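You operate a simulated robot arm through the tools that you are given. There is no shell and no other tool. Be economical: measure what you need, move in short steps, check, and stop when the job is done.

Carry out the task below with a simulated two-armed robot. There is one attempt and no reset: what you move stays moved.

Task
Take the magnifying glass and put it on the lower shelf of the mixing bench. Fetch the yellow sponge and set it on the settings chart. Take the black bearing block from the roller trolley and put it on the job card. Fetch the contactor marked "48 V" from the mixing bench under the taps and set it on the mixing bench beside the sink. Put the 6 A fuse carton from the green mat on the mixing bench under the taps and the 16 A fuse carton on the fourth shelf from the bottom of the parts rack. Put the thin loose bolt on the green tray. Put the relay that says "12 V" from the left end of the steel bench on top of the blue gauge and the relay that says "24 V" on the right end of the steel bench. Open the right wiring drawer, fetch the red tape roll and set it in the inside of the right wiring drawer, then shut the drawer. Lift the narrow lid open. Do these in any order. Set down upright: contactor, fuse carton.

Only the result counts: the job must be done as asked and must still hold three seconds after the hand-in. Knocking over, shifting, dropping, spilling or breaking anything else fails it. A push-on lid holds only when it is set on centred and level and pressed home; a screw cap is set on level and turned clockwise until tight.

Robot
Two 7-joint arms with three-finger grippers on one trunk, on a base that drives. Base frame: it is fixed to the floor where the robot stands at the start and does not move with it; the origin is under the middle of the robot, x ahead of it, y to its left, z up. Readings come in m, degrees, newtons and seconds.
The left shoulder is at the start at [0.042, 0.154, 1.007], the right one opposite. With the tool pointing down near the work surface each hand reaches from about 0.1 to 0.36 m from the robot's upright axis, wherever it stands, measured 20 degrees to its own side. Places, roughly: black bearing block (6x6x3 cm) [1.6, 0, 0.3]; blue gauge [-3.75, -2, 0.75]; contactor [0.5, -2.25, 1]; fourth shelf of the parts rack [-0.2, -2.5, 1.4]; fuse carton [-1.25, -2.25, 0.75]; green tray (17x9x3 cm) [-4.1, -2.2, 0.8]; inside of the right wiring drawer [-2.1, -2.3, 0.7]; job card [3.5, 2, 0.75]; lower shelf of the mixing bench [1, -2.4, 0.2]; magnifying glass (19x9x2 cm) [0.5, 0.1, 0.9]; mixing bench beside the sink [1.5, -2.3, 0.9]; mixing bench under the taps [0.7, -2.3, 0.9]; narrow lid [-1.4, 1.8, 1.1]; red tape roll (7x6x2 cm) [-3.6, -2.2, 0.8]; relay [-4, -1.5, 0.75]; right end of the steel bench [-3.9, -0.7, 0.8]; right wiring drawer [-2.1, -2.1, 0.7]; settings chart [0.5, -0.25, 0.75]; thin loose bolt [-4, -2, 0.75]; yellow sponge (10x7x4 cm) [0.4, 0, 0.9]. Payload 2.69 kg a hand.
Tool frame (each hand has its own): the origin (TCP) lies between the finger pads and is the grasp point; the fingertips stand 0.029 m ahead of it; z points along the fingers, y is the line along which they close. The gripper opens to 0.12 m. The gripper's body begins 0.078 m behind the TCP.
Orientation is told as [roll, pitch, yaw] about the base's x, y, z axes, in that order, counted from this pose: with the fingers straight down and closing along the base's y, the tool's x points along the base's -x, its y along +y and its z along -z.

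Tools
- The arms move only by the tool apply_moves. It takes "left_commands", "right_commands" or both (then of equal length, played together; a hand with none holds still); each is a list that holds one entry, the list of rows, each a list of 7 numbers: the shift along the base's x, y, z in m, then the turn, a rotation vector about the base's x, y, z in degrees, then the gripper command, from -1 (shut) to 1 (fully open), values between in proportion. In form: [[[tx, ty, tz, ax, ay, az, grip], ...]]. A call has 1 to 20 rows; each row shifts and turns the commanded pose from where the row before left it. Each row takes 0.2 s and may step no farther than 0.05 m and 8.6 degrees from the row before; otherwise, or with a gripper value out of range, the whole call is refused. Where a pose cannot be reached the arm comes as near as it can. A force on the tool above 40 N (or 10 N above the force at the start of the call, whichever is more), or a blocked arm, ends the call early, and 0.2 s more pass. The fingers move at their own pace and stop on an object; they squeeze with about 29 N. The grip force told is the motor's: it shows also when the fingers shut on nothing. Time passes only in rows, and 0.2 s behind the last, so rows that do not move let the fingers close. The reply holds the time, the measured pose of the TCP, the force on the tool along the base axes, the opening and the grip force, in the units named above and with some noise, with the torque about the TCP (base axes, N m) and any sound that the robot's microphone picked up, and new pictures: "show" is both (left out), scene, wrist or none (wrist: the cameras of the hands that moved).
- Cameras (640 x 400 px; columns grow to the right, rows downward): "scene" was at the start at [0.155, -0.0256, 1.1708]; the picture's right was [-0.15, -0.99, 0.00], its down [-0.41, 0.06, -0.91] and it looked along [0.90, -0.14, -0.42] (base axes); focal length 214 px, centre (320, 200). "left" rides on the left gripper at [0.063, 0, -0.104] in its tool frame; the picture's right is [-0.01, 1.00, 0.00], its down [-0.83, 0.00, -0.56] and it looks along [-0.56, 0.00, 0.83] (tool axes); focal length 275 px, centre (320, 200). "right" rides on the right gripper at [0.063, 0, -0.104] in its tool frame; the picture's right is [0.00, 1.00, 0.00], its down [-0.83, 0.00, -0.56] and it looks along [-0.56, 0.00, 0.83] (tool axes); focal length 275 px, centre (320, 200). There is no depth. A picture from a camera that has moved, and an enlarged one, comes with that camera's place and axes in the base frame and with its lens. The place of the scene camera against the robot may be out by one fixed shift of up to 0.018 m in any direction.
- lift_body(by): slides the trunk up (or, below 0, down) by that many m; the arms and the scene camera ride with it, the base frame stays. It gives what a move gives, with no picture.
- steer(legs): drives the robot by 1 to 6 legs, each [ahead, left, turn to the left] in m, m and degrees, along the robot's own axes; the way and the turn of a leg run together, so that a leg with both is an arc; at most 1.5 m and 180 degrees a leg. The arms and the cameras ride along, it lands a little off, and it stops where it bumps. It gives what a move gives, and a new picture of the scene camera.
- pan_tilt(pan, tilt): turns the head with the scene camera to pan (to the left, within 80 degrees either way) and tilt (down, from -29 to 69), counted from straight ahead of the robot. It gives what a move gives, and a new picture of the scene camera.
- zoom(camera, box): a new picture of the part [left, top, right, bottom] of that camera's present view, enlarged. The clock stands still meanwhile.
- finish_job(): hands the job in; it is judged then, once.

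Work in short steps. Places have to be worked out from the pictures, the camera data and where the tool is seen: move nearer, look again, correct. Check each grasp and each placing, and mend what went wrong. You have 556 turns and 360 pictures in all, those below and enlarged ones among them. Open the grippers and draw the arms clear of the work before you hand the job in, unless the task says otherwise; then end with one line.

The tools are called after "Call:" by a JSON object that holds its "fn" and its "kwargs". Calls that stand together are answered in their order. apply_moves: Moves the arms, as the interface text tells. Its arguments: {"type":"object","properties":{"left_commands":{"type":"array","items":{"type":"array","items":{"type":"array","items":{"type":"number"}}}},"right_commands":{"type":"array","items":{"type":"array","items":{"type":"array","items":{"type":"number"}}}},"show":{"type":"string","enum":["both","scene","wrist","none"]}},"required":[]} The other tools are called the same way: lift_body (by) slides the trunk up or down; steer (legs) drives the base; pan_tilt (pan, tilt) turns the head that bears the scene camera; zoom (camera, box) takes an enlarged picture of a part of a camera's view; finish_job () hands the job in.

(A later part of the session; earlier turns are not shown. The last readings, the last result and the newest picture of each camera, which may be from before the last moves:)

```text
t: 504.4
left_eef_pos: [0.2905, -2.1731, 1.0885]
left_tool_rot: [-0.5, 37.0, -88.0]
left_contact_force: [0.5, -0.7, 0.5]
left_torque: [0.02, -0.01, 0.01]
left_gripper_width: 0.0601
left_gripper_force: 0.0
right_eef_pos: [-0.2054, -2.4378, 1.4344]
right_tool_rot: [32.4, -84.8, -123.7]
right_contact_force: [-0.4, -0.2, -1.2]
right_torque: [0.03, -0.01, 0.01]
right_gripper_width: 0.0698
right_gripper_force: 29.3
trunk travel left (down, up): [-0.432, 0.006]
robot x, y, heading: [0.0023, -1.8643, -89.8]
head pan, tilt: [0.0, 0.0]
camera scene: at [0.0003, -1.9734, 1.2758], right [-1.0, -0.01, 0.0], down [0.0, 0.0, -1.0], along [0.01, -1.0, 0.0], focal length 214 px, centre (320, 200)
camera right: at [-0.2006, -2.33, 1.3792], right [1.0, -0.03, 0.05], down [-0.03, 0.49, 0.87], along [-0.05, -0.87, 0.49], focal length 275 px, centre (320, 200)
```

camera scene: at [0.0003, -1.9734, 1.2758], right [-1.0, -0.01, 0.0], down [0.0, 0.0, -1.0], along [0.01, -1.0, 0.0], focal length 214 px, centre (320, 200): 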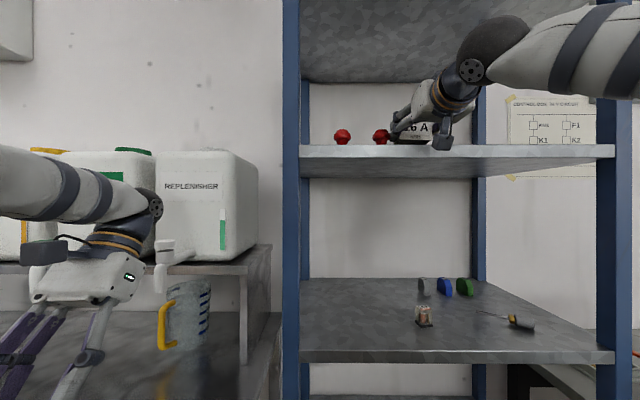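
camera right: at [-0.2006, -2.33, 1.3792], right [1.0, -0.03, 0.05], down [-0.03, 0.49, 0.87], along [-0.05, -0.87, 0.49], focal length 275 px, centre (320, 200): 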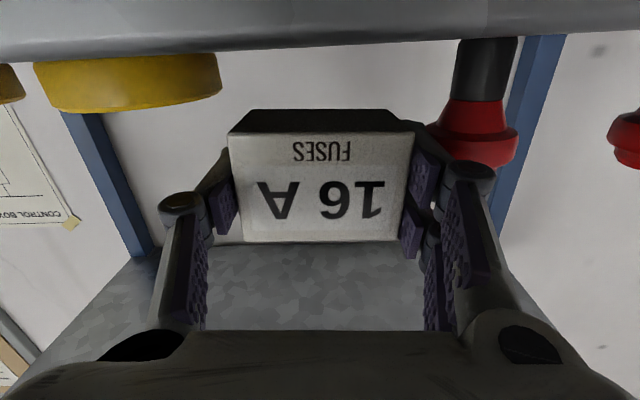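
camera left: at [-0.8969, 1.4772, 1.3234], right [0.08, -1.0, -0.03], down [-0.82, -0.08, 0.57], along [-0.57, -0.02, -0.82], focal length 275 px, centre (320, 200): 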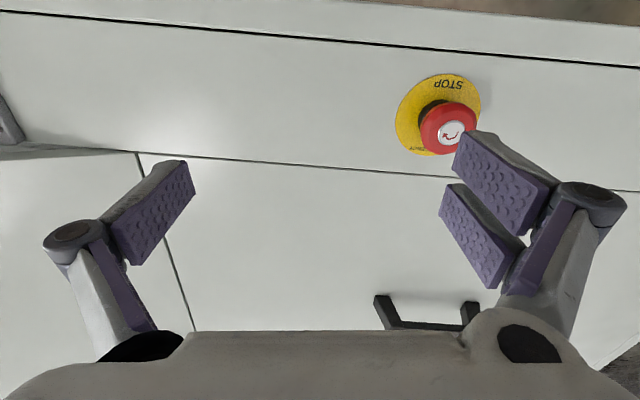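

The gap between the knob and the yellow terminals is too tight here. The shelf's right end (x≈-0.48) looks free, so I rise, back off and slide there to look.

Call:
{"fn": "apply_moves", "kwargs": {"right_commands": [[[0, 0.0, 0.02, 0, 0, 0, -1], [0, 0, 0.02, 0, 0, 0, -1], [0, 0, 0.02, 0, 0, 0, -1], [0, 0, 0, 0, 0, 0, -1]]], "show": "none"}}

Call:
{"fn": "steer", "kwargs": {"legs": [[-0.17, 0, 0], [0, -0.27, 0]]}}

Call:
{"fn": "apply_moves", "kwargs": {"right_commands": [[[0, 0.0, 0.0, 0, 0, 0, -1]]], "show": "wrist"}}

```text
t: 505.4
left_eef_pos: [0.2899, -2.1741, 1.0877]
left_tool_rot: [-0.5, 37.0, -87.7]
left_contact_force: [0.1, 0.1, 0.0]
left_torque: [-0.03, 0.0, -0.04]
left_gripper_width: 0.0601
left_gripper_force: 0.0
right_eef_pos: [-0.2076, -2.4366, 1.4935]
right_tool_rot: [32.0, -84.6, -123.4]
right_contact_force: [0.0, 0.9, -0.4]
right_torque: [0.02, 0.01, 0.04]
right_gripper_width: 0.0696
right_gripper_force: 29.2
trunk travel left (down, up): [-0.432, 0.006]
robot x, y, heading: [-0.0064, -1.8581, -89.7]
head pan, tilt: [0.0, 0.0]
```

```text
t: 509.1
left_eef_pos: [0.017, -2.007, 1.0883]
left_tool_rot: [-0.5, 37.1, -87.5]
left_contact_force: [-0.4, -0.7, 0.6]
left_torque: [-0.03, 0.0, -0.03]
left_gripper_width: 0.0601
left_gripper_force: 0.2
right_eef_pos: [-0.4783, -2.2741, 1.4945]
right_tool_rot: [32.2, -84.5, -123.2]
right_contact_force: [-0.4, -0.1, -1.6]
right_torque: [0.03, -0.03, 0.03]
right_gripper_width: 0.0692
right_gripper_force: 29.2
trunk travel left (down, up): [-0.432, 0.006]
robot x, y, heading: [-0.2741, -1.6944, -89.1]
head pan, tilt: [0.0, 0.0]
camera scene: at [-0.2747, -1.8091, 1.2758], right [-1.0, -0.01, 0.0], down [0.0, 0.0, -1.0], along [0.01, -1.0, 0.0], focal length 214 px, centre (320, 200)
```

scene: 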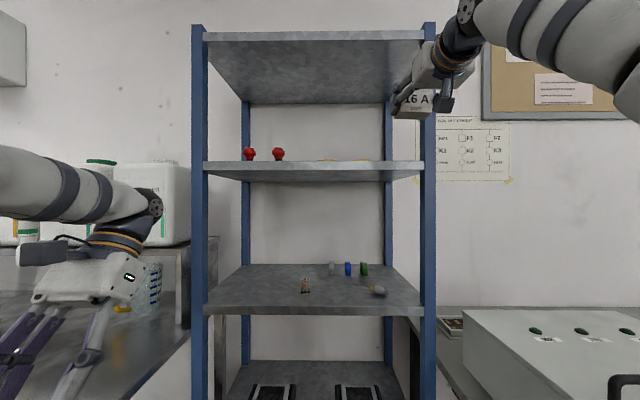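

```text
t: 509.6
left_eef_pos: [0.0177, -2.0066, 1.087]
left_tool_rot: [-0.6, 37.0, -87.4]
left_contact_force: [0.9, -0.9, 0.0]
left_torque: [-0.01, 0.0, 0.0]
left_gripper_width: 0.0601
left_gripper_force: 0.1
right_eef_pos: [-0.4766, -2.2739, 1.4944]
right_tool_rot: [32.0, -84.5, -123.0]
right_contact_force: [0.9, 0.6, -3.1]
right_torque: [0.03, 0.01, -0.05]
right_gripper_width: 0.0696
right_gripper_force: 29.1
trunk travel left (down, up): [-0.432, 0.006]
robot x, y, heading: [-0.2726, -1.6987, -89.5]
head pan, tilt: [0.0, 0.0]
camera right: at [-0.4731, -2.1658, 1.4392], right [1.0, -0.02, 0.05], down [-0.03, 0.49, 0.87], along [-0.04, -0.87, 0.49], focal length 275 px, centre (320, 200)
```

right: 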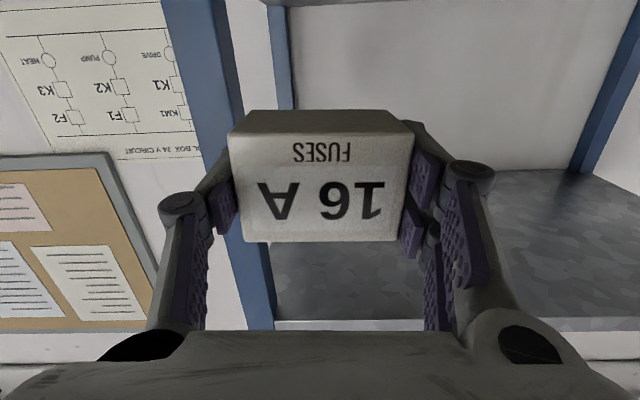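

The free zone at the right end spans x≈-0.43 to -0.548. I drive in 0.1 m, then extend to (-0.487, -2.417) and descend.

Call:
{"fn": "steer", "kwargs": {"legs": [[0.1, 0, 0]]}}

Call:
{"fn": "apply_moves", "kwargs": {"right_commands": [[[-0.005, -0.015, -0.02, 0, 0, 0, -1], [-0.003, -0.015, -0.02, 0, 0, 0, -1], [0, -0.01, -0.02, 0, 0, 0, -1], [0, 0, 0, 0, 0, 0, -1]]], "show": "both"}}

```text
t: 510.7
left_eef_pos: [0.0197, -2.1048, 1.0873]
left_tool_rot: [-0.6, 37.1, -87.2]
left_contact_force: [-0.3, -0.5, -0.2]
left_torque: [0.0, 0.04, 0.0]
left_gripper_width: 0.06
left_gripper_force: 0.1
right_eef_pos: [-0.4752, -2.3731, 1.4947]
right_tool_rot: [32.2, -84.5, -123.1]
right_contact_force: [-0.1, -0.1, -1.5]
right_torque: [-0.01, -0.03, 0.02]
right_gripper_width: 0.0697
right_gripper_force: 29.0
trunk travel left (down, up): [-0.432, 0.006]
robot x, y, heading: [-0.2722, -1.7901, -89.1]
head pan, tilt: [0.0, 0.0]
camera scene: at [-0.2728, -1.9076, 1.2759], right [-1.0, -0.02, 0.0], down [0.0, 0.0, -1.0], along [0.02, -1.0, 0.0], focal length 214 px, centre (320, 200)
```

scene: 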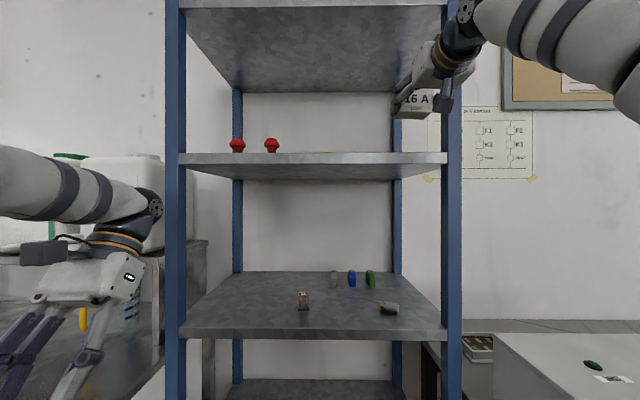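

```text
t: 511.7
left_eef_pos: [0.0193, -2.1044, 1.0869]
left_tool_rot: [-0.4, 36.9, -87.3]
left_contact_force: [-0.3, 0.6, 0.8]
left_torque: [0.02, -0.04, 0.03]
left_gripper_width: 0.06
left_gripper_force: 0.1
right_eef_pos: [-0.4819, -2.4117, 1.4342]
right_tool_rot: [32.2, -84.5, -123.2]
right_contact_force: [0.3, -0.3, -1.0]
right_torque: [0.06, 0.01, -0.01]
right_gripper_width: 0.0694
right_gripper_force: 28.8
trunk travel left (down, up): [-0.432, 0.006]
robot x, y, heading: [-0.274, -1.7929, -89.3]
head pan, tilt: [0.0, 0.0]
camera scene: at [-0.2725, -1.9071, 1.2759], right [-1.0, -0.02, 0.0], down [0.0, 0.0, -1.0], along [0.02, -1.0, 0.0], focal length 214 px, centre (320, 200)
camera right: at [-0.4783, -2.3036, 1.3789], right [1.0, -0.02, 0.05], down [-0.03, 0.49, 0.87], along [-0.04, -0.87, 0.49], focal length 275 px, centre (320, 200)
```

scene: 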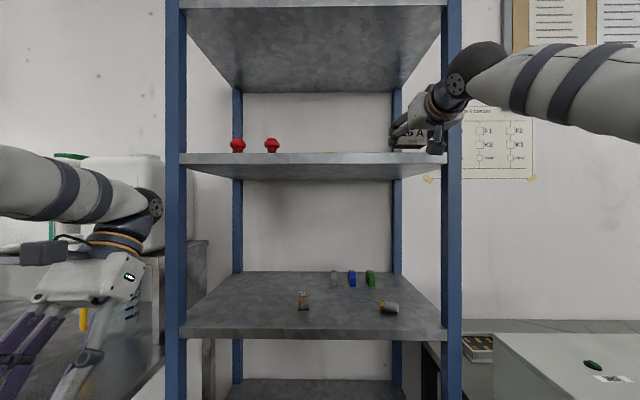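
right: 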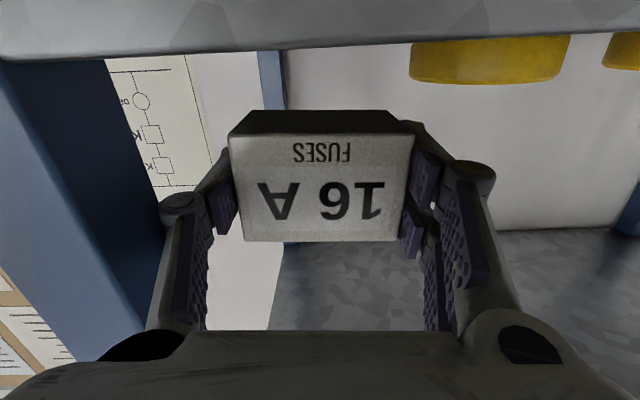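

Clearances: post on the left, yellow terminal at right behind. I shift 7 mm left and lower until contact.

Call:
{"fn": "apply_moves", "kwargs": {"right_commands": [[[-0.007, 0, -0.01, 0, 0, 0, -1], [0, 0, -0.008, 0, 0, 0, -1], [0, 0, -0.005, 0, 0, 0, -1], [0, 0, -0.004, 0, 0, 0, -1], [0, 0, 0, 0, 0, 0, -1]]], "show": "none"}}

```text
t: 512.9
left_eef_pos: [0.0223, -2.1035, 1.0869]
left_tool_rot: [-0.7, 36.9, -87.4]
left_contact_force: [-1.0, 0.4, -0.3]
left_torque: [0.01, 0.02, 0.0]
left_gripper_width: 0.0599
left_gripper_force: 0.1
right_eef_pos: [-0.4837, -2.4097, 1.4106]
right_tool_rot: [31.2, -84.8, -121.9]
right_contact_force: [18.4, 1.8, 10.0]
right_torque: [0.31, 0.55, -0.55]
right_gripper_width: 0.0692
right_gripper_force: 29.3
trunk travel left (down, up): [-0.432, 0.006]
robot x, y, heading: [-0.2741, -1.7936, -89.2]
head pan, tilt: [0.0, 0.0]
```

A side force of +18 N in x shows the left side touching the post. I shift back 8 mm and check.

Call:
{"fn": "apply_moves", "kwargs": {"right_commands": [[[0.008, 0.0, 0.003, 0, 0, 0, -1], [0.003, 0, 0, 0, 0, 0, -1], [0, 0, 0, 0, 0, 0, -1]]], "show": "both"}}

```text
t: 513.7
left_eef_pos: [0.019, -2.1047, 1.0884]
left_tool_rot: [-0.4, 37.0, -87.2]
left_contact_force: [0.0, 0.1, -0.2]
left_torque: [0.0, -0.03, 0.0]
left_gripper_width: 0.0599
left_gripper_force: 0.0
right_eef_pos: [-0.4794, -2.4122, 1.41]
right_tool_rot: [31.7, -84.5, -122.8]
right_contact_force: [0.1, 0.6, -1.1]
right_torque: [-0.01, -0.01, -0.03]
right_gripper_width: 0.0696
right_gripper_force: 29.0
trunk travel left (down, up): [-0.432, 0.006]
robot x, y, heading: [-0.2687, -1.7914, -89.1]
head pan, tilt: [0.0, 0.0]
camera scene: at [-0.2728, -1.9075, 1.2757], right [-1.0, -0.02, 0.0], down [0.0, 0.0, -1.0], along [0.02, -1.0, 0.0], focal length 214 px, centre (320, 200)
camera right: at [-0.4755, -2.3048, 1.3551], right [1.0, -0.02, 0.05], down [-0.03, 0.49, 0.87], along [-0.04, -0.87, 0.48], focal length 275 px, centre (320, 200)
```

scene: 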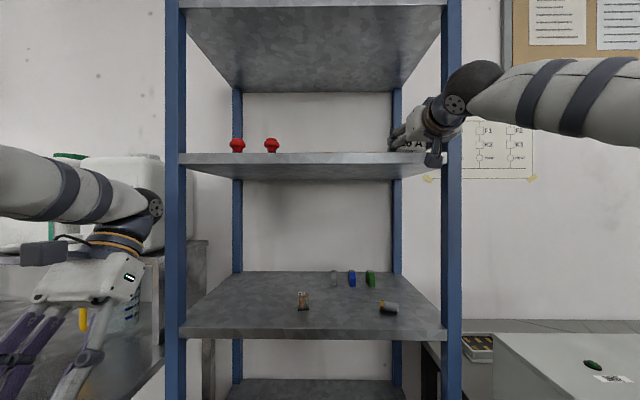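
right: 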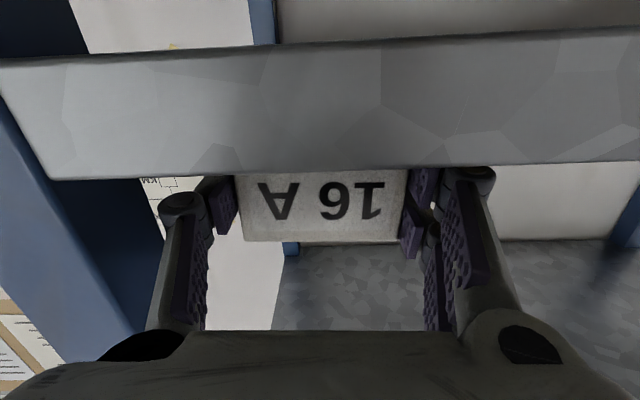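

Call:
{"fn": "apply_moves", "kwargs": {"right_commands": [[[0, 0, -0.003, 0, 0, 0, -1], [0, 0, -0.003, 0, 0, 0, -1], [0, 0, -0.002, 0, 0, 0, -1], [0, 0, 0, 0, 0, 0, -1]]], "show": "none"}}

```text
t: 514.7
left_eef_pos: [0.0195, -2.1033, 1.0884]
left_tool_rot: [-0.5, 36.9, -87.4]
left_contact_force: [0.5, -1.1, -0.3]
left_torque: [-0.01, -0.01, 0.02]
left_gripper_width: 0.06
left_gripper_force: 0.1
right_eef_pos: [-0.4791, -2.4097, 1.4075]
right_tool_rot: [34.1, -84.8, -124.9]
right_contact_force: [1.5, -5.6, 23.8]
right_torque: [-0.25, 0.79, 0.13]
right_gripper_width: 0.0696
right_gripper_force: 28.9
trunk travel left (down, up): [-0.432, 0.006]
robot x, y, heading: [-0.2741, -1.7943, -88.9]
head pan, tilt: [0.0, 0.0]
```

The carton is on the shelf. I open just a little and draw straight back.

Call:
{"fn": "apply_moves", "kwargs": {"right_commands": [[[0, 0, 0.003, 0, 0, 0, -1], [0, 0, 0, 0, 0, 0, 0.27], [0, 0, 0, 0, 0, 0, 0.27], [0, 0.02, 0, 0, 0, 0, 0.27], [0, 0.03, 0, 0, 0, 0, 0.27], [0, 0.02, 0, 0, 0, 0, 0.27], [0, 0, 0, 0, 0, 0, 0.27]]], "show": "both"}}

```text
t: 516.3
left_eef_pos: [0.0193, -2.1037, 1.0868]
left_tool_rot: [-0.4, 37.0, -87.3]
left_contact_force: [-0.3, -0.3, -0.2]
left_torque: [0.02, -0.02, 0.02]
left_gripper_width: 0.0596
left_gripper_force: 0.0
right_eef_pos: [-0.4789, -2.3421, 1.4066]
right_tool_rot: [32.0, -84.5, -123.0]
right_contact_force: [-0.5, -0.3, -0.9]
right_torque: [0.01, 0.0, 0.01]
right_gripper_width: 0.076
right_gripper_force: 0.1
trunk travel left (down, up): [-0.432, 0.006]
robot x, y, heading: [-0.2739, -1.7958, -89.1]
head pan, tilt: [0.0, 0.0]
camera scene: at [-0.2727, -1.9075, 1.2757], right [-1.0, -0.02, 0.0], down [0.0, 0.0, -1.0], along [0.02, -1.0, 0.0], focal length 214 px, centre (320, 200)
camera right: at [-0.4754, -2.2346, 1.3513], right [1.0, -0.02, 0.05], down [-0.03, 0.49, 0.87], along [-0.04, -0.87, 0.49], focal length 275 px, centre (320, 200)
```

scene: 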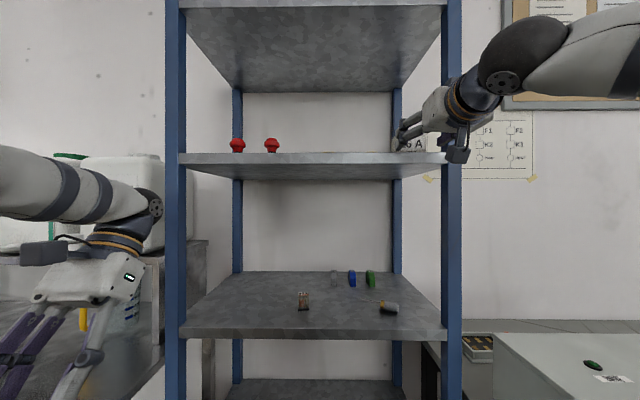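
right: 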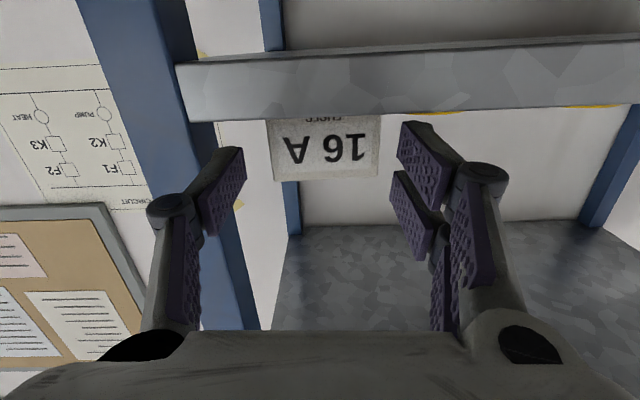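

The carton stands on the shelf, near its front. For safety I push it about 1.5 cm farther in with closed fingers.

Call:
{"fn": "apply_moves", "kwargs": {"right_commands": [[[0, 0.01, 0.005, 0, 0, 0, -1], [0, 0, 0, 0, 0, 0, -1], [0, 0, 0, 0, 0, 0, -1], [0, -0.015, 0, 0, 0, 0, -1], [0, -0.012, 0, 0, 0, 0, -1], [0, -0.01, 0, 0, 0, 0, -1], [0, -0.01, 0, 0, 0, 0, -1], [0, 0, 0, 0, 0, 0, -1]]], "show": "wrist"}}

```text
t: 518.1
left_eef_pos: [0.0187, -2.105, 1.0871]
left_tool_rot: [-0.5, 37.0, -87.3]
left_contact_force: [-0.2, 0.7, 0.5]
left_torque: [0.03, 0.0, 0.0]
left_gripper_width: 0.0598
left_gripper_force: 0.1
right_eef_pos: [-0.4792, -2.381, 1.4097]
right_tool_rot: [32.1, -84.6, -122.8]
right_contact_force: [-0.1, 1.1, -0.3]
right_torque: [0.02, -0.03, -0.01]
right_gripper_width: 0.0
right_gripper_force: 28.5
trunk travel left (down, up): [-0.432, 0.006]
robot x, y, heading: [-0.2744, -1.7931, -89.2]
head pan, tilt: [0.0, 0.0]
camera right: at [-0.4746, -2.2723, 1.3547], right [1.0, -0.02, 0.05], down [-0.03, 0.49, 0.87], along [-0.04, -0.87, 0.49], focal length 275 px, centre (320, 200)
```

right: 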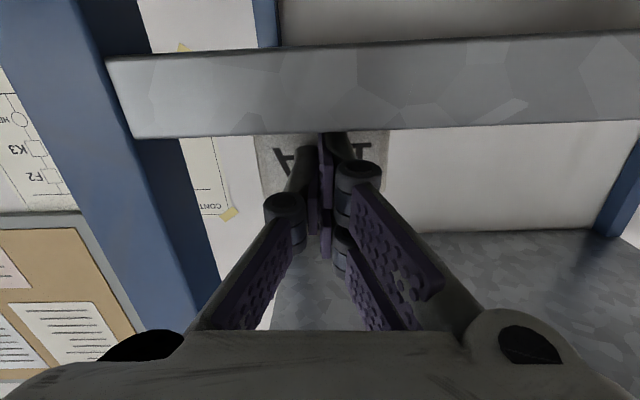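

I withdraw, back off from the rack and verify the carton from the scene camera.

Call:
{"fn": "apply_moves", "kwargs": {"right_commands": [[[0, 0.04, 0.01, 0, 0, 0, -1], [0, 0.04, 0.0, 0, 0, 0, -1], [0, 0, 0, 0, 0, 0, 0]]], "show": "none"}}

Call:
{"fn": "steer", "kwargs": {"legs": [[-0.3, 0, 0]]}}

Call:
{"fn": "zoom", "kwargs": {"camera": "scene", "box": [200, 100, 460, 220]}}

Call:
{"fn": "apply_moves", "kwargs": {"right_commands": [[[0, 0, -0.045, 0, 0, 0, 0], [0, 0, -0.045, 0, 0, 0, 0], [0, 0, -0.045, 0, 0, 0, 0], [0, 0, -0.045, 0, 0, 0, 0], [0, 0, -0.045, 0, 0, 0, 0], [0, 0, -0.045, 0, 0, 0, 0], [0, 0, -0.045, 7.6, 0, 0, 0], [0, 0, -0.03, 7.6, 0, 0, 0], [0, 0.01, 0, 7.6, 0, 0, 0], [0, 0.01, 0, 7.6, 0, 0, 0], [0, 0.01, 0, 7.6, 0, 0, 0], [0, 0.01, 0, 7.6, 0, 0, 0], [0, 0.01, 0, 7.6, 0, 0, 0], [0, 0.01, 0, 7.6, 0, 0, 0], [0, 0.01, 0, 7.6, 0, 0, 0], [0, 0, 0, 0, 0, 0, 0]]], "show": "none"}}

```text
t: 518.9
left_eef_pos: [0.0198, -2.105, 1.0871]
left_tool_rot: [-0.5, 37.1, -87.3]
left_contact_force: [0.7, -0.2, -0.2]
left_torque: [0.01, -0.03, 0.0]
left_gripper_width: 0.06
left_gripper_force: 0.0
right_eef_pos: [-0.4801, -2.3007, 1.4179]
right_tool_rot: [31.9, -84.5, -122.8]
right_contact_force: [0.4, -0.4, -0.4]
right_torque: [0.01, 0.0, -0.01]
right_gripper_width: 0.06
right_gripper_force: 0.2
trunk travel left (down, up): [-0.432, 0.006]
robot x, y, heading: [-0.2715, -1.7972, -89.1]
head pan, tilt: [0.0, 0.0]
```

```text
t: 520.9
left_eef_pos: [0.015, -1.8162, 1.087]
left_tool_rot: [-0.5, 37.0, -87.4]
left_contact_force: [0.3, 0.7, 0.0]
left_torque: [-0.04, 0.02, 0.02]
left_gripper_width: 0.0601
left_gripper_force: 0.2
right_eef_pos: [-0.4843, -2.0111, 1.418]
right_tool_rot: [32.1, -84.5, -123.1]
right_contact_force: [-1.0, 0.1, 0.3]
right_torque: [0.0, -0.08, 0.03]
right_gripper_width: 0.0601
right_gripper_force: 0.0
trunk travel left (down, up): [-0.432, 0.006]
robot x, y, heading: [-0.2783, -1.5096, -89.1]
head pan, tilt: [0.0, 0.0]
camera scene: at [-0.2773, -1.6189, 1.2758], right [-1.0, -0.02, 0.0], down [0.0, 0.0, -1.0], along [0.02, -1.0, 0.0], focal length 214 px, centre (320, 200)
```

scene: 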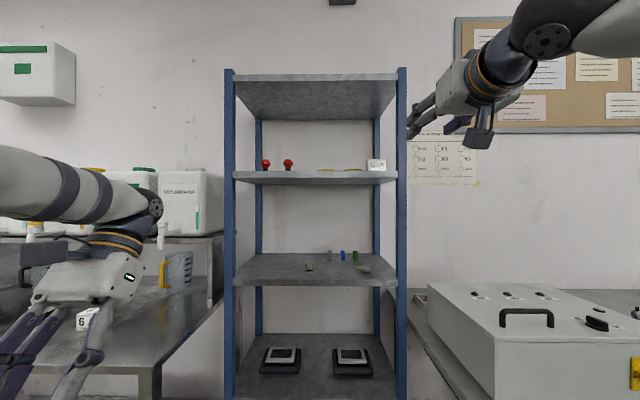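

```text
2.46 times, centred on (330, 160) of scene
camera zoom: at [-0.2773, -1.6189, 1.2758], right [-1.0, -0.02, 0.0], down [0.0, 0.0, -1.0], along [0.02, -1.0, 0.0], focal length 528 px, centre (295, 298)
```

zoom: 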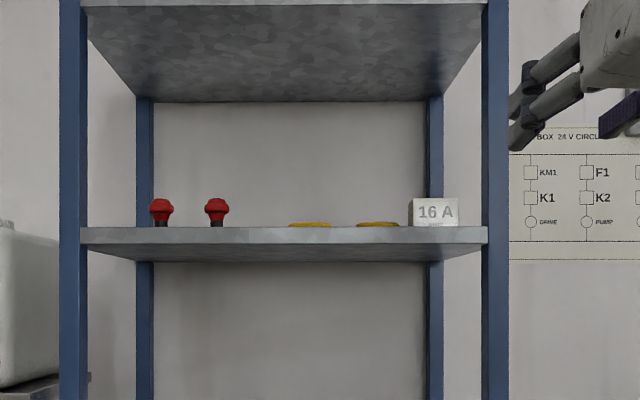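

```text
t: 524.3
left_eef_pos: [0.0152, -1.8168, 1.0879]
left_tool_rot: [-0.5, 37.0, -87.4]
left_contact_force: [-0.6, 0.8, -0.1]
left_torque: [0.01, -0.04, 0.02]
left_gripper_width: 0.06
left_gripper_force: 0.0
right_eef_pos: [-0.4853, -1.9413, 1.0733]
right_tool_rot: [0.2, -16.9, -93.1]
right_contact_force: [0.0, -0.1, 0.9]
right_torque: [-0.02, 0.0, -0.01]
right_gripper_width: 0.0601
right_gripper_force: 0.1
trunk travel left (down, up): [-0.432, 0.006]
robot x, y, heading: [-0.2791, -1.5097, -88.9]
head pan, tilt: [0.0, 0.0]
```

The 16 A carton stands upright on the fourth shelf. I straighten the left hand and drive along to the right wiring drawer near x≈-2.1.

Call:
{"fn": "apply_moves", "kwargs": {"left_commands": [[[0, 0, 0, -8.3, 0, 0, 0], [0, 0, 0, -8.3, 0, 0, 0], [0, 0, 0, -8.3, 0, 0, 0], [0, 0, 0, -8.3, 0, 0, 0], [0, 0, 0, -8.3, 0, 0, 0], [0, 0, 0, -8.3, 0, 0, 0], [0, 0, 0, 0, 0, 0, 0]]], "show": "none"}}

Call:
{"fn": "pan_tilt", "kwargs": {"pan": 0, "tilt": 35}}

Call:
{"fn": "steer", "kwargs": {"legs": [[0, 0, -1], [0, -1.4, 0], [0.05, -0.2, 0]]}}

```text
t: 525.9
left_eef_pos: [0.0148, -1.8164, 1.0872]
left_tool_rot: [-2.7, -12.9, -87.9]
left_contact_force: [-0.1, -0.3, 0.0]
left_torque: [0.04, 0.0, -0.02]
left_gripper_width: 0.06
left_gripper_force: 0.0
right_eef_pos: [-0.4858, -1.9417, 1.0729]
right_tool_rot: [0.1, -17.1, -93.0]
right_contact_force: [0.5, 0.8, 0.8]
right_torque: [0.02, 0.01, -0.02]
right_gripper_width: 0.0601
right_gripper_force: 0.1
trunk travel left (down, up): [-0.432, 0.006]
robot x, y, heading: [-0.2801, -1.5075, -89.1]
head pan, tilt: [0.0, 0.0]
```

```text
t: 526.9
left_eef_pos: [0.0151, -1.8161, 1.0871]
left_tool_rot: [-2.6, -12.7, -87.8]
left_contact_force: [-0.3, -0.6, -0.2]
left_torque: [0.01, 0.0, -0.01]
left_gripper_width: 0.06
left_gripper_force: 0.1
right_eef_pos: [-0.4844, -1.9412, 1.0744]
right_tool_rot: [0.0, -17.0, -93.1]
right_contact_force: [0.0, -0.5, 0.1]
right_torque: [0.02, -0.02, 0.0]
right_gripper_width: 0.0601
right_gripper_force: 0.1
trunk travel left (down, up): [-0.432, 0.006]
robot x, y, heading: [-0.2815, -1.5087, -88.9]
head pan, tilt: [0.0, 35.0]
camera scene: at [-0.2774, -1.6174, 1.2197], right [-1.0, -0.02, 0.0], down [-0.01, 0.57, -0.82], along [0.01, -0.82, -0.57], focal length 214 px, centre (320, 200)
```

scene: 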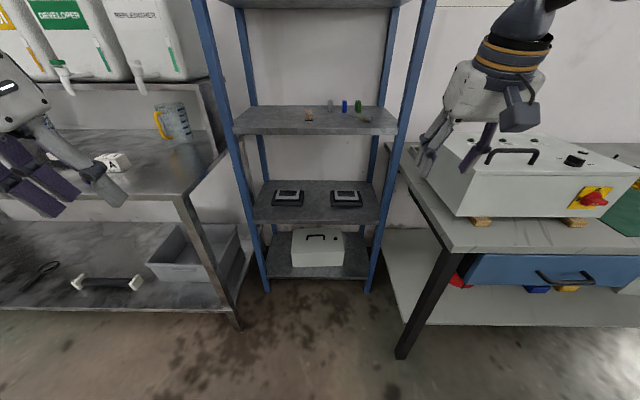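

```text
t: 539.8
left_eef_pos: [-1.5832, -1.8645, 1.0868]
left_tool_rot: [-2.6, -12.7, -89.3]
left_contact_force: [-0.9, -0.4, -0.3]
left_torque: [0.03, 0.0, 0.02]
left_gripper_width: 0.06
left_gripper_force: 0.0
right_eef_pos: [-2.0866, -1.9756, 1.0737]
right_tool_rot: [0.2, -17.1, -94.6]
right_contact_force: [-0.4, -0.5, 0.4]
right_torque: [0.01, -0.05, 0.0]
right_gripper_width: 0.0602
right_gripper_force: 0.1
trunk travel left (down, up): [-0.432, 0.006]
robot x, y, heading: [-1.8666, -1.5437, -90.6]
head pan, tilt: [0.0, 35.0]
camera scene: at [-1.8701, -1.6574, 1.2197], right [-1.0, 0.01, 0.0], down [0.01, 0.57, -0.82], along [-0.01, -0.82, -0.57], focal length 214 px, centre (320, 200)
```

scene: 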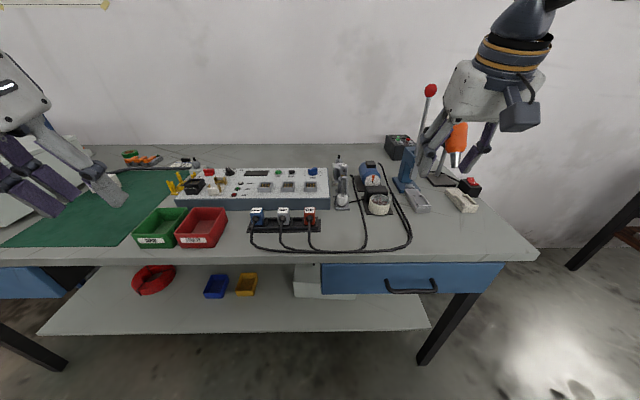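

The right wiring drawer's handle bar is at about (-2.09, -1.955, 0.76). I zoom on it.

Call:
{"fn": "zoom", "kwargs": {"camera": "scene", "box": [310, 230, 520, 330]}}

Call:
{"fn": "apply_moves", "kwargs": {"right_commands": [[[0, 0.02, 0, 8, 0, 0, 0], [0, 0.02, 0, 8, 0, 0, 0], [0, 0.02, 0, 0, 0, 8, 0], [0, 0, 0, 0, 0, 8, 0], [0, 0, 0, 0, 0, 8, 0], [0, 0, 0, 0, 0, 8, 0], [0, 0, 0, 0, 0, 8, 0], [0, 0, 0, 0, 0, 8, 0], [0, 0, 0, 0, 0, 8, 0], [0, 0, 0, 0, 0, 8, 0], [0, 0, 0, 0, 0, 8, 0], [0, 0, 0, 0, 0, 8, 0], [0, 0, 0, 0, 0, 8, 0], [0, 0, 0, 0, 0, 6, 0], [0, 0, 0, 0, 0, 0, 0]]], "show": "wrist"}}

```text
3.05 times, centred on (415, 280) of scene
camera zoom: at [-1.8701, -1.6574, 1.2197], right [-1.0, 0.01, 0.0], down [0.01, 0.57, -0.82], along [-0.01, -0.82, -0.57], focal length 654 px, centre (30, -44)
```

zoom: 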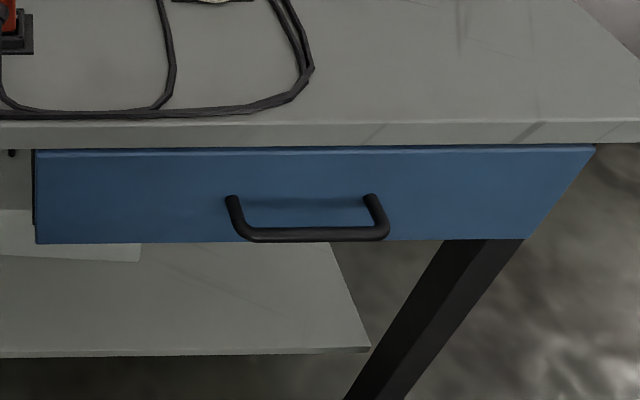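

```text
t: 543.0
left_eef_pos: [-1.5837, -1.8634, 1.0872]
left_tool_rot: [-2.6, -12.7, -89.4]
left_contact_force: [0.0, -1.0, -0.6]
left_torque: [0.04, -0.01, -0.01]
left_gripper_width: 0.0597
left_gripper_force: 0.1
right_eef_pos: [-1.9954, -1.7956, 1.0352]
right_tool_rot: [-1.3, -1.1, -0.6]
right_contact_force: [-0.2, 0.7, -0.5]
right_torque: [0.01, 0.0, 0.01]
right_gripper_width: 0.0599
right_gripper_force: 0.1
right hand out of reach, approached as far as the arm can: row 9, 10, 11, 12, 13, 14
trunk travel left (down, up): [-0.432, 0.006]
robot x, y, heading: [-1.8678, -1.5457, -90.7]
head pan, tilt: [0.0, 35.0]
camera right: at [-2.0613, -1.7945, 1.1379], right [0.0, 1.0, -0.02], down [0.82, 0.01, 0.57], along [0.57, -0.02, -0.82], focal length 275 px, centre (320, 200)
```

right: 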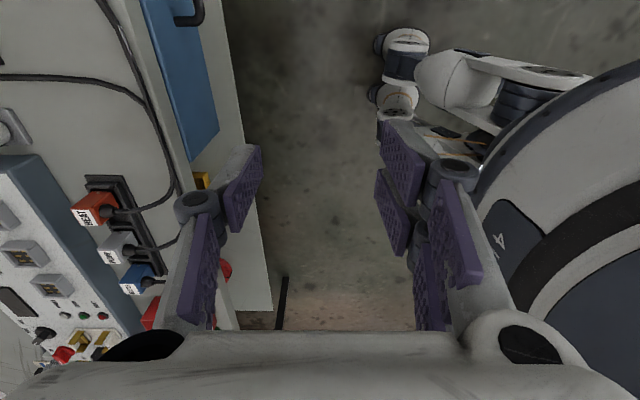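

I rotate the right hand forward to horizontal, so that its fingers close vertically around the bar, after shifting the base 9 cm right and back a little.

Call:
{"fn": "steer", "kwargs": {"legs": [[-0.12, -0.1, 0.6]]}}

Call:
{"fn": "apply_moves", "kwargs": {"right_commands": [[[0, -0.01, 0, -8.2, 0, 0, 0], [0, -0.01, 0, -8.2, 0, 0, 0], [0, -0.01, 0, -8.2, 0, 0, 0], [0, -0.01, -0.01, -8.2, 0, 0, 0], [0, -0.01, -0.01, -8.2, 0, 0, 0], [0, -0.01, -0.02, -8.2, 0, 0, 0], [0, -0.01, -0.02, -8.2, 0, 0, 0], [0, 0, -0.02, -8.2, 0, 0, 0], [0, 0, -0.02, -8.2, 0, 0, 0], [0, 0, -0.02, -8.2, 0, 0, 0], [0, 0, -0.02, -8, 0, 0, 0], [0, 0, 0, 0, 0, 0, 0]]], "show": "both"}}

```text
t: 544.5
left_eef_pos: [-1.6786, -1.743, 1.0873]
left_tool_rot: [-2.7, -12.8, -88.6]
left_contact_force: [0.3, -0.1, 0.0]
left_torque: [-0.02, -0.01, 0.02]
left_gripper_width: 0.06
left_gripper_force: 0.1
right_eef_pos: [-2.0917, -1.6805, 1.0363]
right_tool_rot: [-1.2, -1.1, 0.4]
right_contact_force: [0.1, 0.7, 0.2]
right_torque: [0.01, -0.01, 0.03]
right_gripper_width: 0.0599
right_gripper_force: 0.1
trunk travel left (down, up): [-0.432, 0.006]
robot x, y, heading: [-1.9671, -1.4303, -89.9]
head pan, tilt: [0.0, 35.0]
camera scene: at [-1.9678, -1.5401, 1.2197], right [-1.0, 0.0, 0.0], down [0.0, 0.57, -0.82], along [0.0, -0.82, -0.57], focal length 214 px, centre (320, 200)
```

scene: 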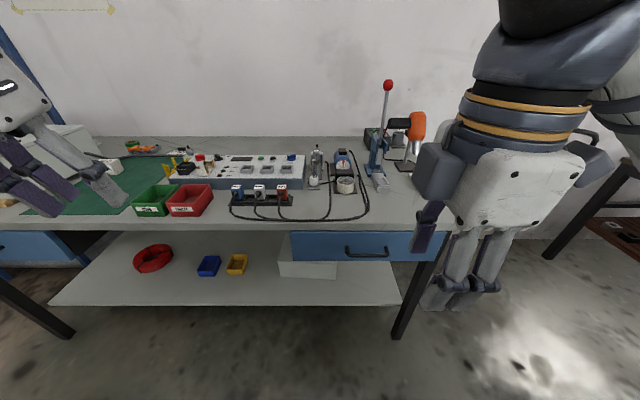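

```text
t: 547.1
left_eef_pos: [-1.6783, -1.7428, 1.0866]
left_tool_rot: [-2.6, -12.7, -88.6]
left_contact_force: [-1.3, -0.3, -0.1]
left_torque: [-0.02, -0.01, 0.01]
left_gripper_width: 0.0599
left_gripper_force: 0.1
right_eef_pos: [-2.0405, -1.8241, 0.9273]
right_tool_rot: [-91.4, 0.2, 1.0]
right_contact_force: [-0.3, 0.1, 0.1]
right_torque: [0.01, 0.01, -0.01]
right_gripper_width: 0.06
right_gripper_force: 0.0
right hand out of reach, approached as far as the arm can: row 5, 6, 7, 8, 9
trunk travel left (down, up): [-0.432, 0.006]
robot x, y, heading: [-1.9705, -1.4291, -90.0]
head pan, tilt: [0.0, 35.0]
camera scene: at [-1.9679, -1.5408, 1.2197], right [-1.0, 0.0, 0.0], down [0.0, 0.57, -0.82], along [0.0, -0.82, -0.57], focal length 214 px, centre (320, 200)
camera right: at [-2.1059, -1.7217, 0.9249], right [-0.01, -0.02, -1.0], down [0.82, 0.57, -0.02], along [0.57, -0.82, 0.01], focal length 275 px, centre (320, 200)
```

scene: 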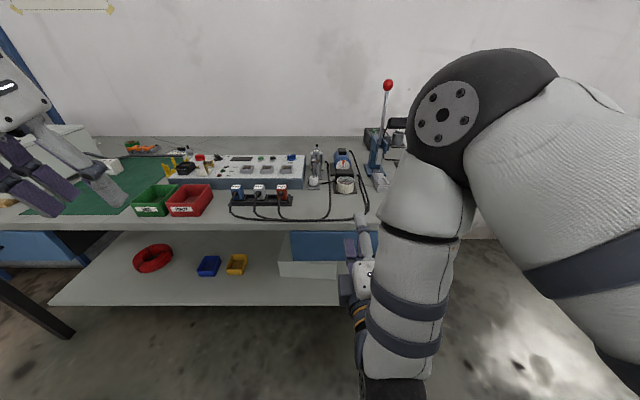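
right: 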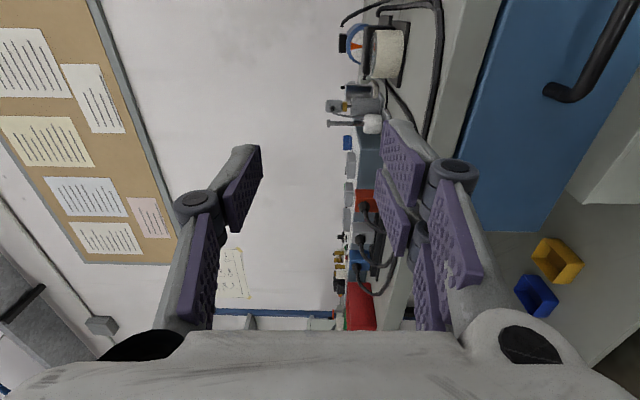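

The horizontal pose works. The handle is lower and to the right: I lower the hand to z≈0.742 and shift to x≈-2.099.

Call:
{"fn": "apply_moves", "kwargs": {"right_commands": [[[-0.015, 0, -0.035, 0, 0, 0, 0], [-0.015, 0, -0.035, 0, 0, 0, 0], [-0.015, 0, -0.035, 0, 0, 0, 0], [-0.013, 0, -0.035, 0, 0, 0, 0], [0, 0, -0.035, 0, 0, 0, 0], [0, 0, -0.01, 0, 0, 0, 0], [0, 0, 0, 0, 0, 0, 0]]], "show": "wrist"}}

```text
t: 548.7
left_eef_pos: [-1.6787, -1.7432, 1.0875]
left_tool_rot: [-2.6, -12.7, -88.6]
left_contact_force: [-0.2, 0.8, -0.4]
left_torque: [-0.03, -0.02, -0.03]
left_gripper_width: 0.06
left_gripper_force: 0.1
right_eef_pos: [-2.0958, -1.8378, 0.7427]
right_tool_rot: [-91.3, 0.3, 1.1]
right_contact_force: [-0.1, 0.5, 0.4]
right_torque: [0.02, -0.04, -0.03]
right_gripper_width: 0.0602
right_gripper_force: 0.1
right hand out of reach, approached as far as the arm can: row 2, 3
trunk travel left (down, up): [-0.432, 0.006]
robot x, y, heading: [-1.9688, -1.4342, -89.8]
head pan, tilt: [0.0, 35.0]
camera right: at [-2.1604, -1.736, 0.7406], right [-0.01, -0.02, -1.0], down [0.82, 0.57, -0.02], along [0.57, -0.82, 0.01], focal length 275 px, centre (320, 200)
```

right: 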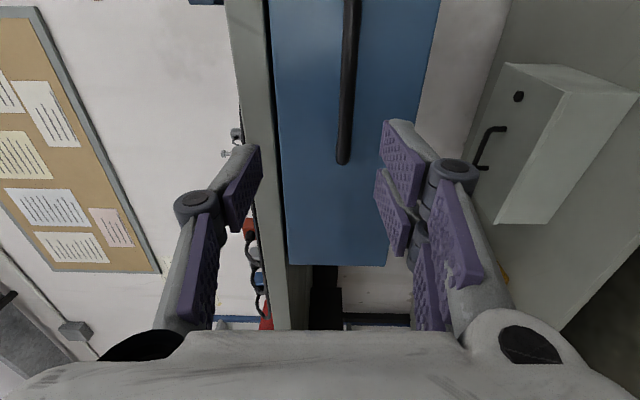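

The bar lies about 18 mm lower than the fingers' centre. I lower, advance to y≈-1.945 and grip.

Call:
{"fn": "apply_moves", "kwargs": {"right_commands": [[[-0.003, -0.02, -0.018, 0, 0, 0, 0], [0, -0.03, 0, 0, 0, 0, 0], [0, -0.03, 0, 0, 0, 0, 0], [0, -0.02, 0, 0, 0, 0, 0], [0, 0, 0, 0, 0, 0, 0]]], "show": "wrist"}}

```text
t: 549.9
left_eef_pos: [-1.6784, -1.7427, 1.0873]
left_tool_rot: [-2.6, -12.7, -88.5]
left_contact_force: [0.8, -0.3, 0.3]
left_torque: [0.02, -0.02, 0.0]
left_gripper_width: 0.0599
left_gripper_force: 0.0
right_eef_pos: [-2.1002, -1.9403, 0.7253]
right_tool_rot: [-91.1, 0.3, 1.0]
right_contact_force: [-0.3, -0.3, -0.2]
right_torque: [0.01, -0.01, 0.0]
right_gripper_width: 0.06
right_gripper_force: 0.0
trunk travel left (down, up): [-0.432, 0.006]
robot x, y, heading: [-1.9682, -1.4313, -89.8]
head pan, tilt: [0.0, 35.0]
camera right: at [-2.1647, -1.8379, 0.7226], right [-0.01, -0.02, -1.0], down [0.82, 0.57, -0.02], along [0.57, -0.82, 0.01], focal length 275 px, centre (320, 200)
```

right: 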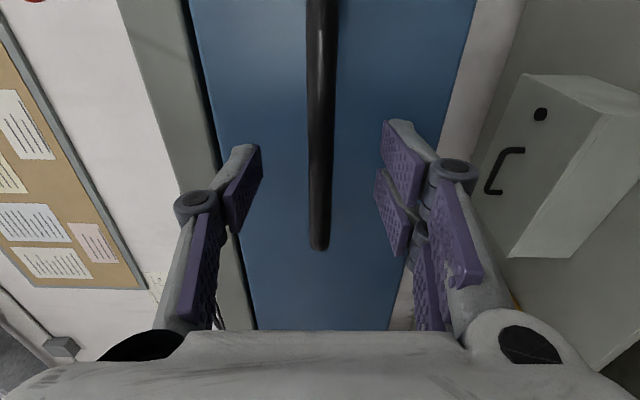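

The bar is centred. I advance 1 cm and close.

Call:
{"fn": "apply_moves", "kwargs": {"right_commands": [[[0, -0.01, 0, 0, 0, 0, 0], [0, 0, 0, 0, 0, 0, -1], [0, 0, 0, 0, 0, 0, -1], [0, 0, 0, 0, 0, 0, -1]]], "show": "wrist"}}

```text
t: 550.9
left_eef_pos: [-1.6788, -1.7434, 1.0876]
left_tool_rot: [-2.6, -12.8, -88.6]
left_contact_force: [0.1, -0.2, 0.4]
left_torque: [0.03, -0.01, 0.01]
left_gripper_width: 0.06
left_gripper_force: 0.0
right_eef_pos: [-2.0993, -1.9488, 0.7253]
right_tool_rot: [-91.2, 0.4, 1.1]
right_contact_force: [-0.2, 0.8, 0.1]
right_torque: [0.03, -0.42, 0.2]
right_gripper_width: 0.0106
right_gripper_force: 37.3
trunk travel left (down, up): [-0.432, 0.006]
robot x, y, heading: [-1.969, -1.4315, -89.9]
head pan, tilt: [0.0, 35.0]
camera right: at [-2.1645, -1.8476, 0.7225], right [-0.01, -0.02, -1.0], down [0.82, 0.57, -0.02], along [0.57, -0.82, 0.01], focal length 275 px, centre (320, 200)
```

right: 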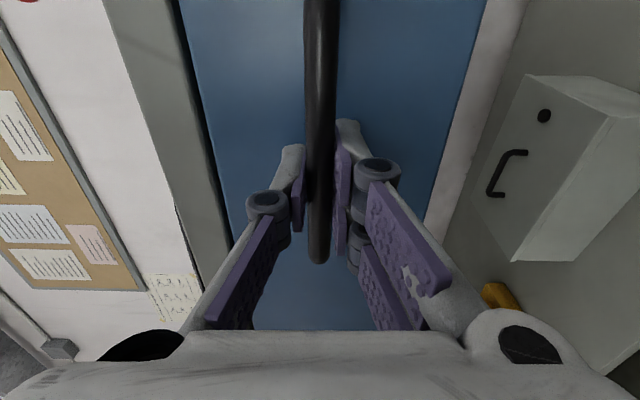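

The bar is held. I pull the drawer out with the arm.

Call:
{"fn": "apply_moves", "kwargs": {"right_commands": [[[0, 0.015, 0, 0, 0, 0, -1], [0, 0.02, 0, 0, 0, 0, -1], [0, 0.02, 0, 0, 0, 0, -1], [0, 0.02, 0, 0, 0, 0, -1], [0, 0.02, 0, 0, 0, 0, -1], [0, 0.02, 0, 0, 0, 0, -1], [0, 0, 0, 0, 0, 0, -1]]], "show": "scene"}}

```text
t: 552.5
left_eef_pos: [-1.6779, -1.7436, 1.0868]
left_tool_rot: [-2.6, -12.7, -88.5]
left_contact_force: [-0.6, -0.6, 0.3]
left_torque: [0.01, 0.0, 0.0]
left_gripper_width: 0.0602
left_gripper_force: 0.0
right_eef_pos: [-2.1005, -1.8346, 0.7256]
right_tool_rot: [-91.1, 0.3, 1.1]
right_contact_force: [0.1, 1.2, -5.6]
right_torque: [0.02, -0.34, 0.04]
right_gripper_width: 0.0107
right_gripper_force: 37.8
trunk travel left (down, up): [-0.432, 0.006]
robot x, y, heading: [-1.9712, -1.4312, -89.9]
head pan, tilt: [0.0, 35.0]
camera scene: at [-1.9675, -1.541, 1.2195], right [-1.0, 0.0, 0.0], down [0.0, 0.57, -0.82], along [0.0, -0.82, -0.57], focal length 214 px, centre (320, 200)
```

scene: 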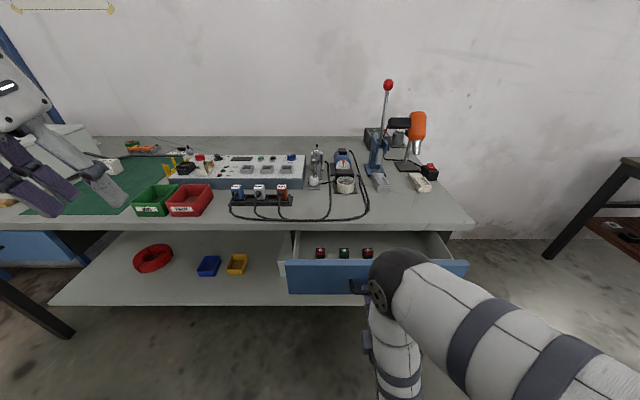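

The drawer opens smoothly (three small lamps inside). I pull it 0.1 m farther by driving back.

Call:
{"fn": "steer", "kwargs": {"legs": [[-0.1, 0, 0]]}}

Call:
{"fn": "zoom", "kwargs": {"camera": "scene", "box": [270, 180, 510, 330]}}

```text
t: 553.6
left_eef_pos: [-1.6775, -1.6441, 1.0861]
left_tool_rot: [-2.6, -12.6, -88.6]
left_contact_force: [-0.1, 0.3, 0.0]
left_torque: [-0.05, -0.01, -0.01]
left_gripper_width: 0.0599
left_gripper_force: 0.1
right_eef_pos: [-2.0995, -1.7328, 0.7248]
right_tool_rot: [-91.1, 0.3, 1.1]
right_contact_force: [5.1, 0.1, -14.1]
right_torque: [0.02, -0.35, 0.81]
right_gripper_width: 0.0106
right_gripper_force: 37.3
trunk travel left (down, up): [-0.432, 0.006]
robot x, y, heading: [-1.97, -1.331, -89.9]
head pan, tilt: [0.0, 35.0]
camera scene: at [-1.9674, -1.4404, 1.2196], right [-1.0, 0.0, 0.0], down [0.0, 0.57, -0.82], along [0.0, -0.82, -0.57], focal length 214 px, centre (320, 200)
```

scene: 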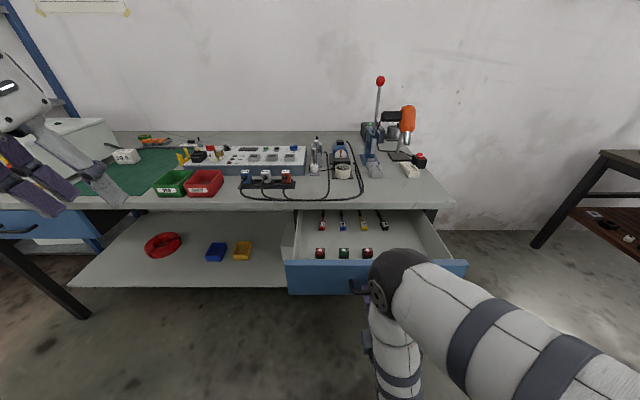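

```text
2.67 times, centred on (390, 255) of scene
camera zoom: at [-1.9674, -1.4404, 1.2196], right [-1.0, 0.0, 0.0], down [0.0, 0.57, -0.82], along [0.0, -0.82, -0.57], focal length 572 px, centre (133, 53)
```

zoom: 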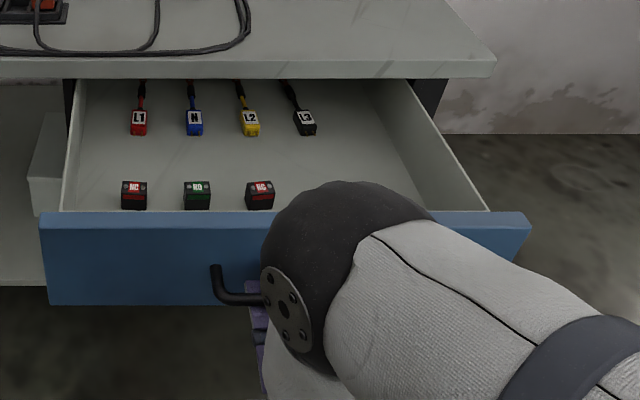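

The drawer is open about 22 cm, with free room at its right side (x≈-2.2). I release the handle, back off and raise the hand.

Call:
{"fn": "apply_moves", "kwargs": {"right_commands": [[[0, 0, 0.003, 0, 0, 0, -0.3], [0, 0, 0, 0, 0, 0, 0], [0, 0.03, 0, 0, 0, 0, 0], [0, 0.04, 0, 0, 0, 0, 0], [0, 0.02, 0, 0, 0, 0, 0], [0, 0, 0.04, 0, 0, 0, 0], [0, 0, 0.04, 0, 0, 0, 0], [0, 0, 0.04, 0, 0, 0, 0], [0, 0, 0.04, 0, 0, 0, 0], [0, 0, 0.04, 0, 0, 0, 0], [0, 0, 0, 0, 0, 0, 0]]], "show": "scene"}}

```text
t: 555.2
left_eef_pos: [-1.679, -1.6452, 1.0846]
left_tool_rot: [-2.5, -12.4, -88.7]
left_contact_force: [-0.4, 0.1, -0.5]
left_torque: [-0.05, 0.01, -0.02]
left_gripper_width: 0.0599
left_gripper_force: 0.1
right_eef_pos: [-2.0986, -1.7303, 0.7609]
right_tool_rot: [-88.2, 0.0, 0.9]
right_contact_force: [-1.5, -1.5, -34.7]
right_torque: [-0.08, 0.07, 0.1]
right_gripper_width: 0.0818
right_gripper_force: 17.3
right hand out of reach, approached as far as the arm can: row 3, 4, 5, 6, 7
trunk travel left (down, up): [-0.432, 0.006]
robot x, y, heading: [-1.9682, -1.3258, -90.1]
head pan, tilt: [0.0, 35.0]
stopped in row 7 (right hand): the force on the tool passed its limit at 53 N (the readings are from after the stop); the commanded pose is now the measured one
camera scene: at [-1.9682, -1.4425, 1.2189], right [-1.0, 0.0, 0.0], down [0.0, 0.57, -0.82], along [0.0, -0.82, -0.57], focal length 214 px, centre (320, 200)
```

scene: 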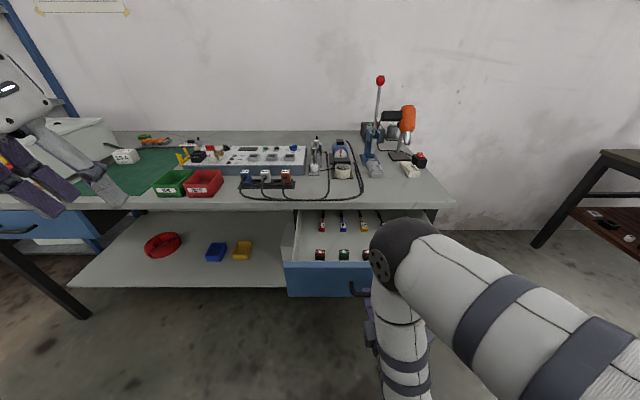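

The arm could not retract, and the lower finger caught the bar when rising. I go back down, and then disengage by driving the base back.

Call:
{"fn": "apply_moves", "kwargs": {"right_commands": [[[0, 0, -0.02, 0, 0, 0, 0.2], [0, 0, -0.014, 0, 0, 0, 0.2], [0, 0, 0, 0, 0, 0, 0.2]]], "show": "wrist"}}

```text
t: 556.0
left_eef_pos: [-1.6787, -1.6433, 1.0881]
left_tool_rot: [-2.5, -12.8, -88.6]
left_contact_force: [0.4, 0.3, -0.9]
left_torque: [0.02, 0.03, 0.04]
left_gripper_width: 0.0601
left_gripper_force: 0.1
right_eef_pos: [-2.0985, -1.7326, 0.7334]
right_tool_rot: [-89.5, 0.1, 0.9]
right_contact_force: [0.1, 0.2, -1.3]
right_torque: [0.0, 0.01, -0.01]
right_gripper_width: 0.0723
right_gripper_force: 0.2
trunk travel left (down, up): [-0.432, 0.006]
robot x, y, heading: [-1.9687, -1.3263, -89.9]
head pan, tilt: [0.0, 35.0]
camera right: at [-2.1635, -1.6308, 0.7335], right [-0.01, 0.01, -1.0], down [0.82, 0.57, 0.0], along [0.57, -0.82, -0.01], focal length 275 px, centre (320, 200)
```

right: 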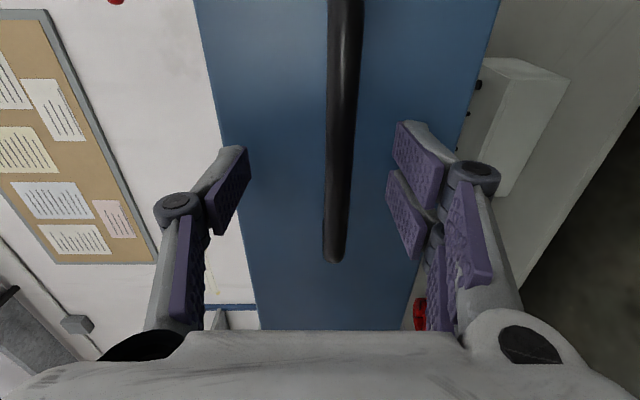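

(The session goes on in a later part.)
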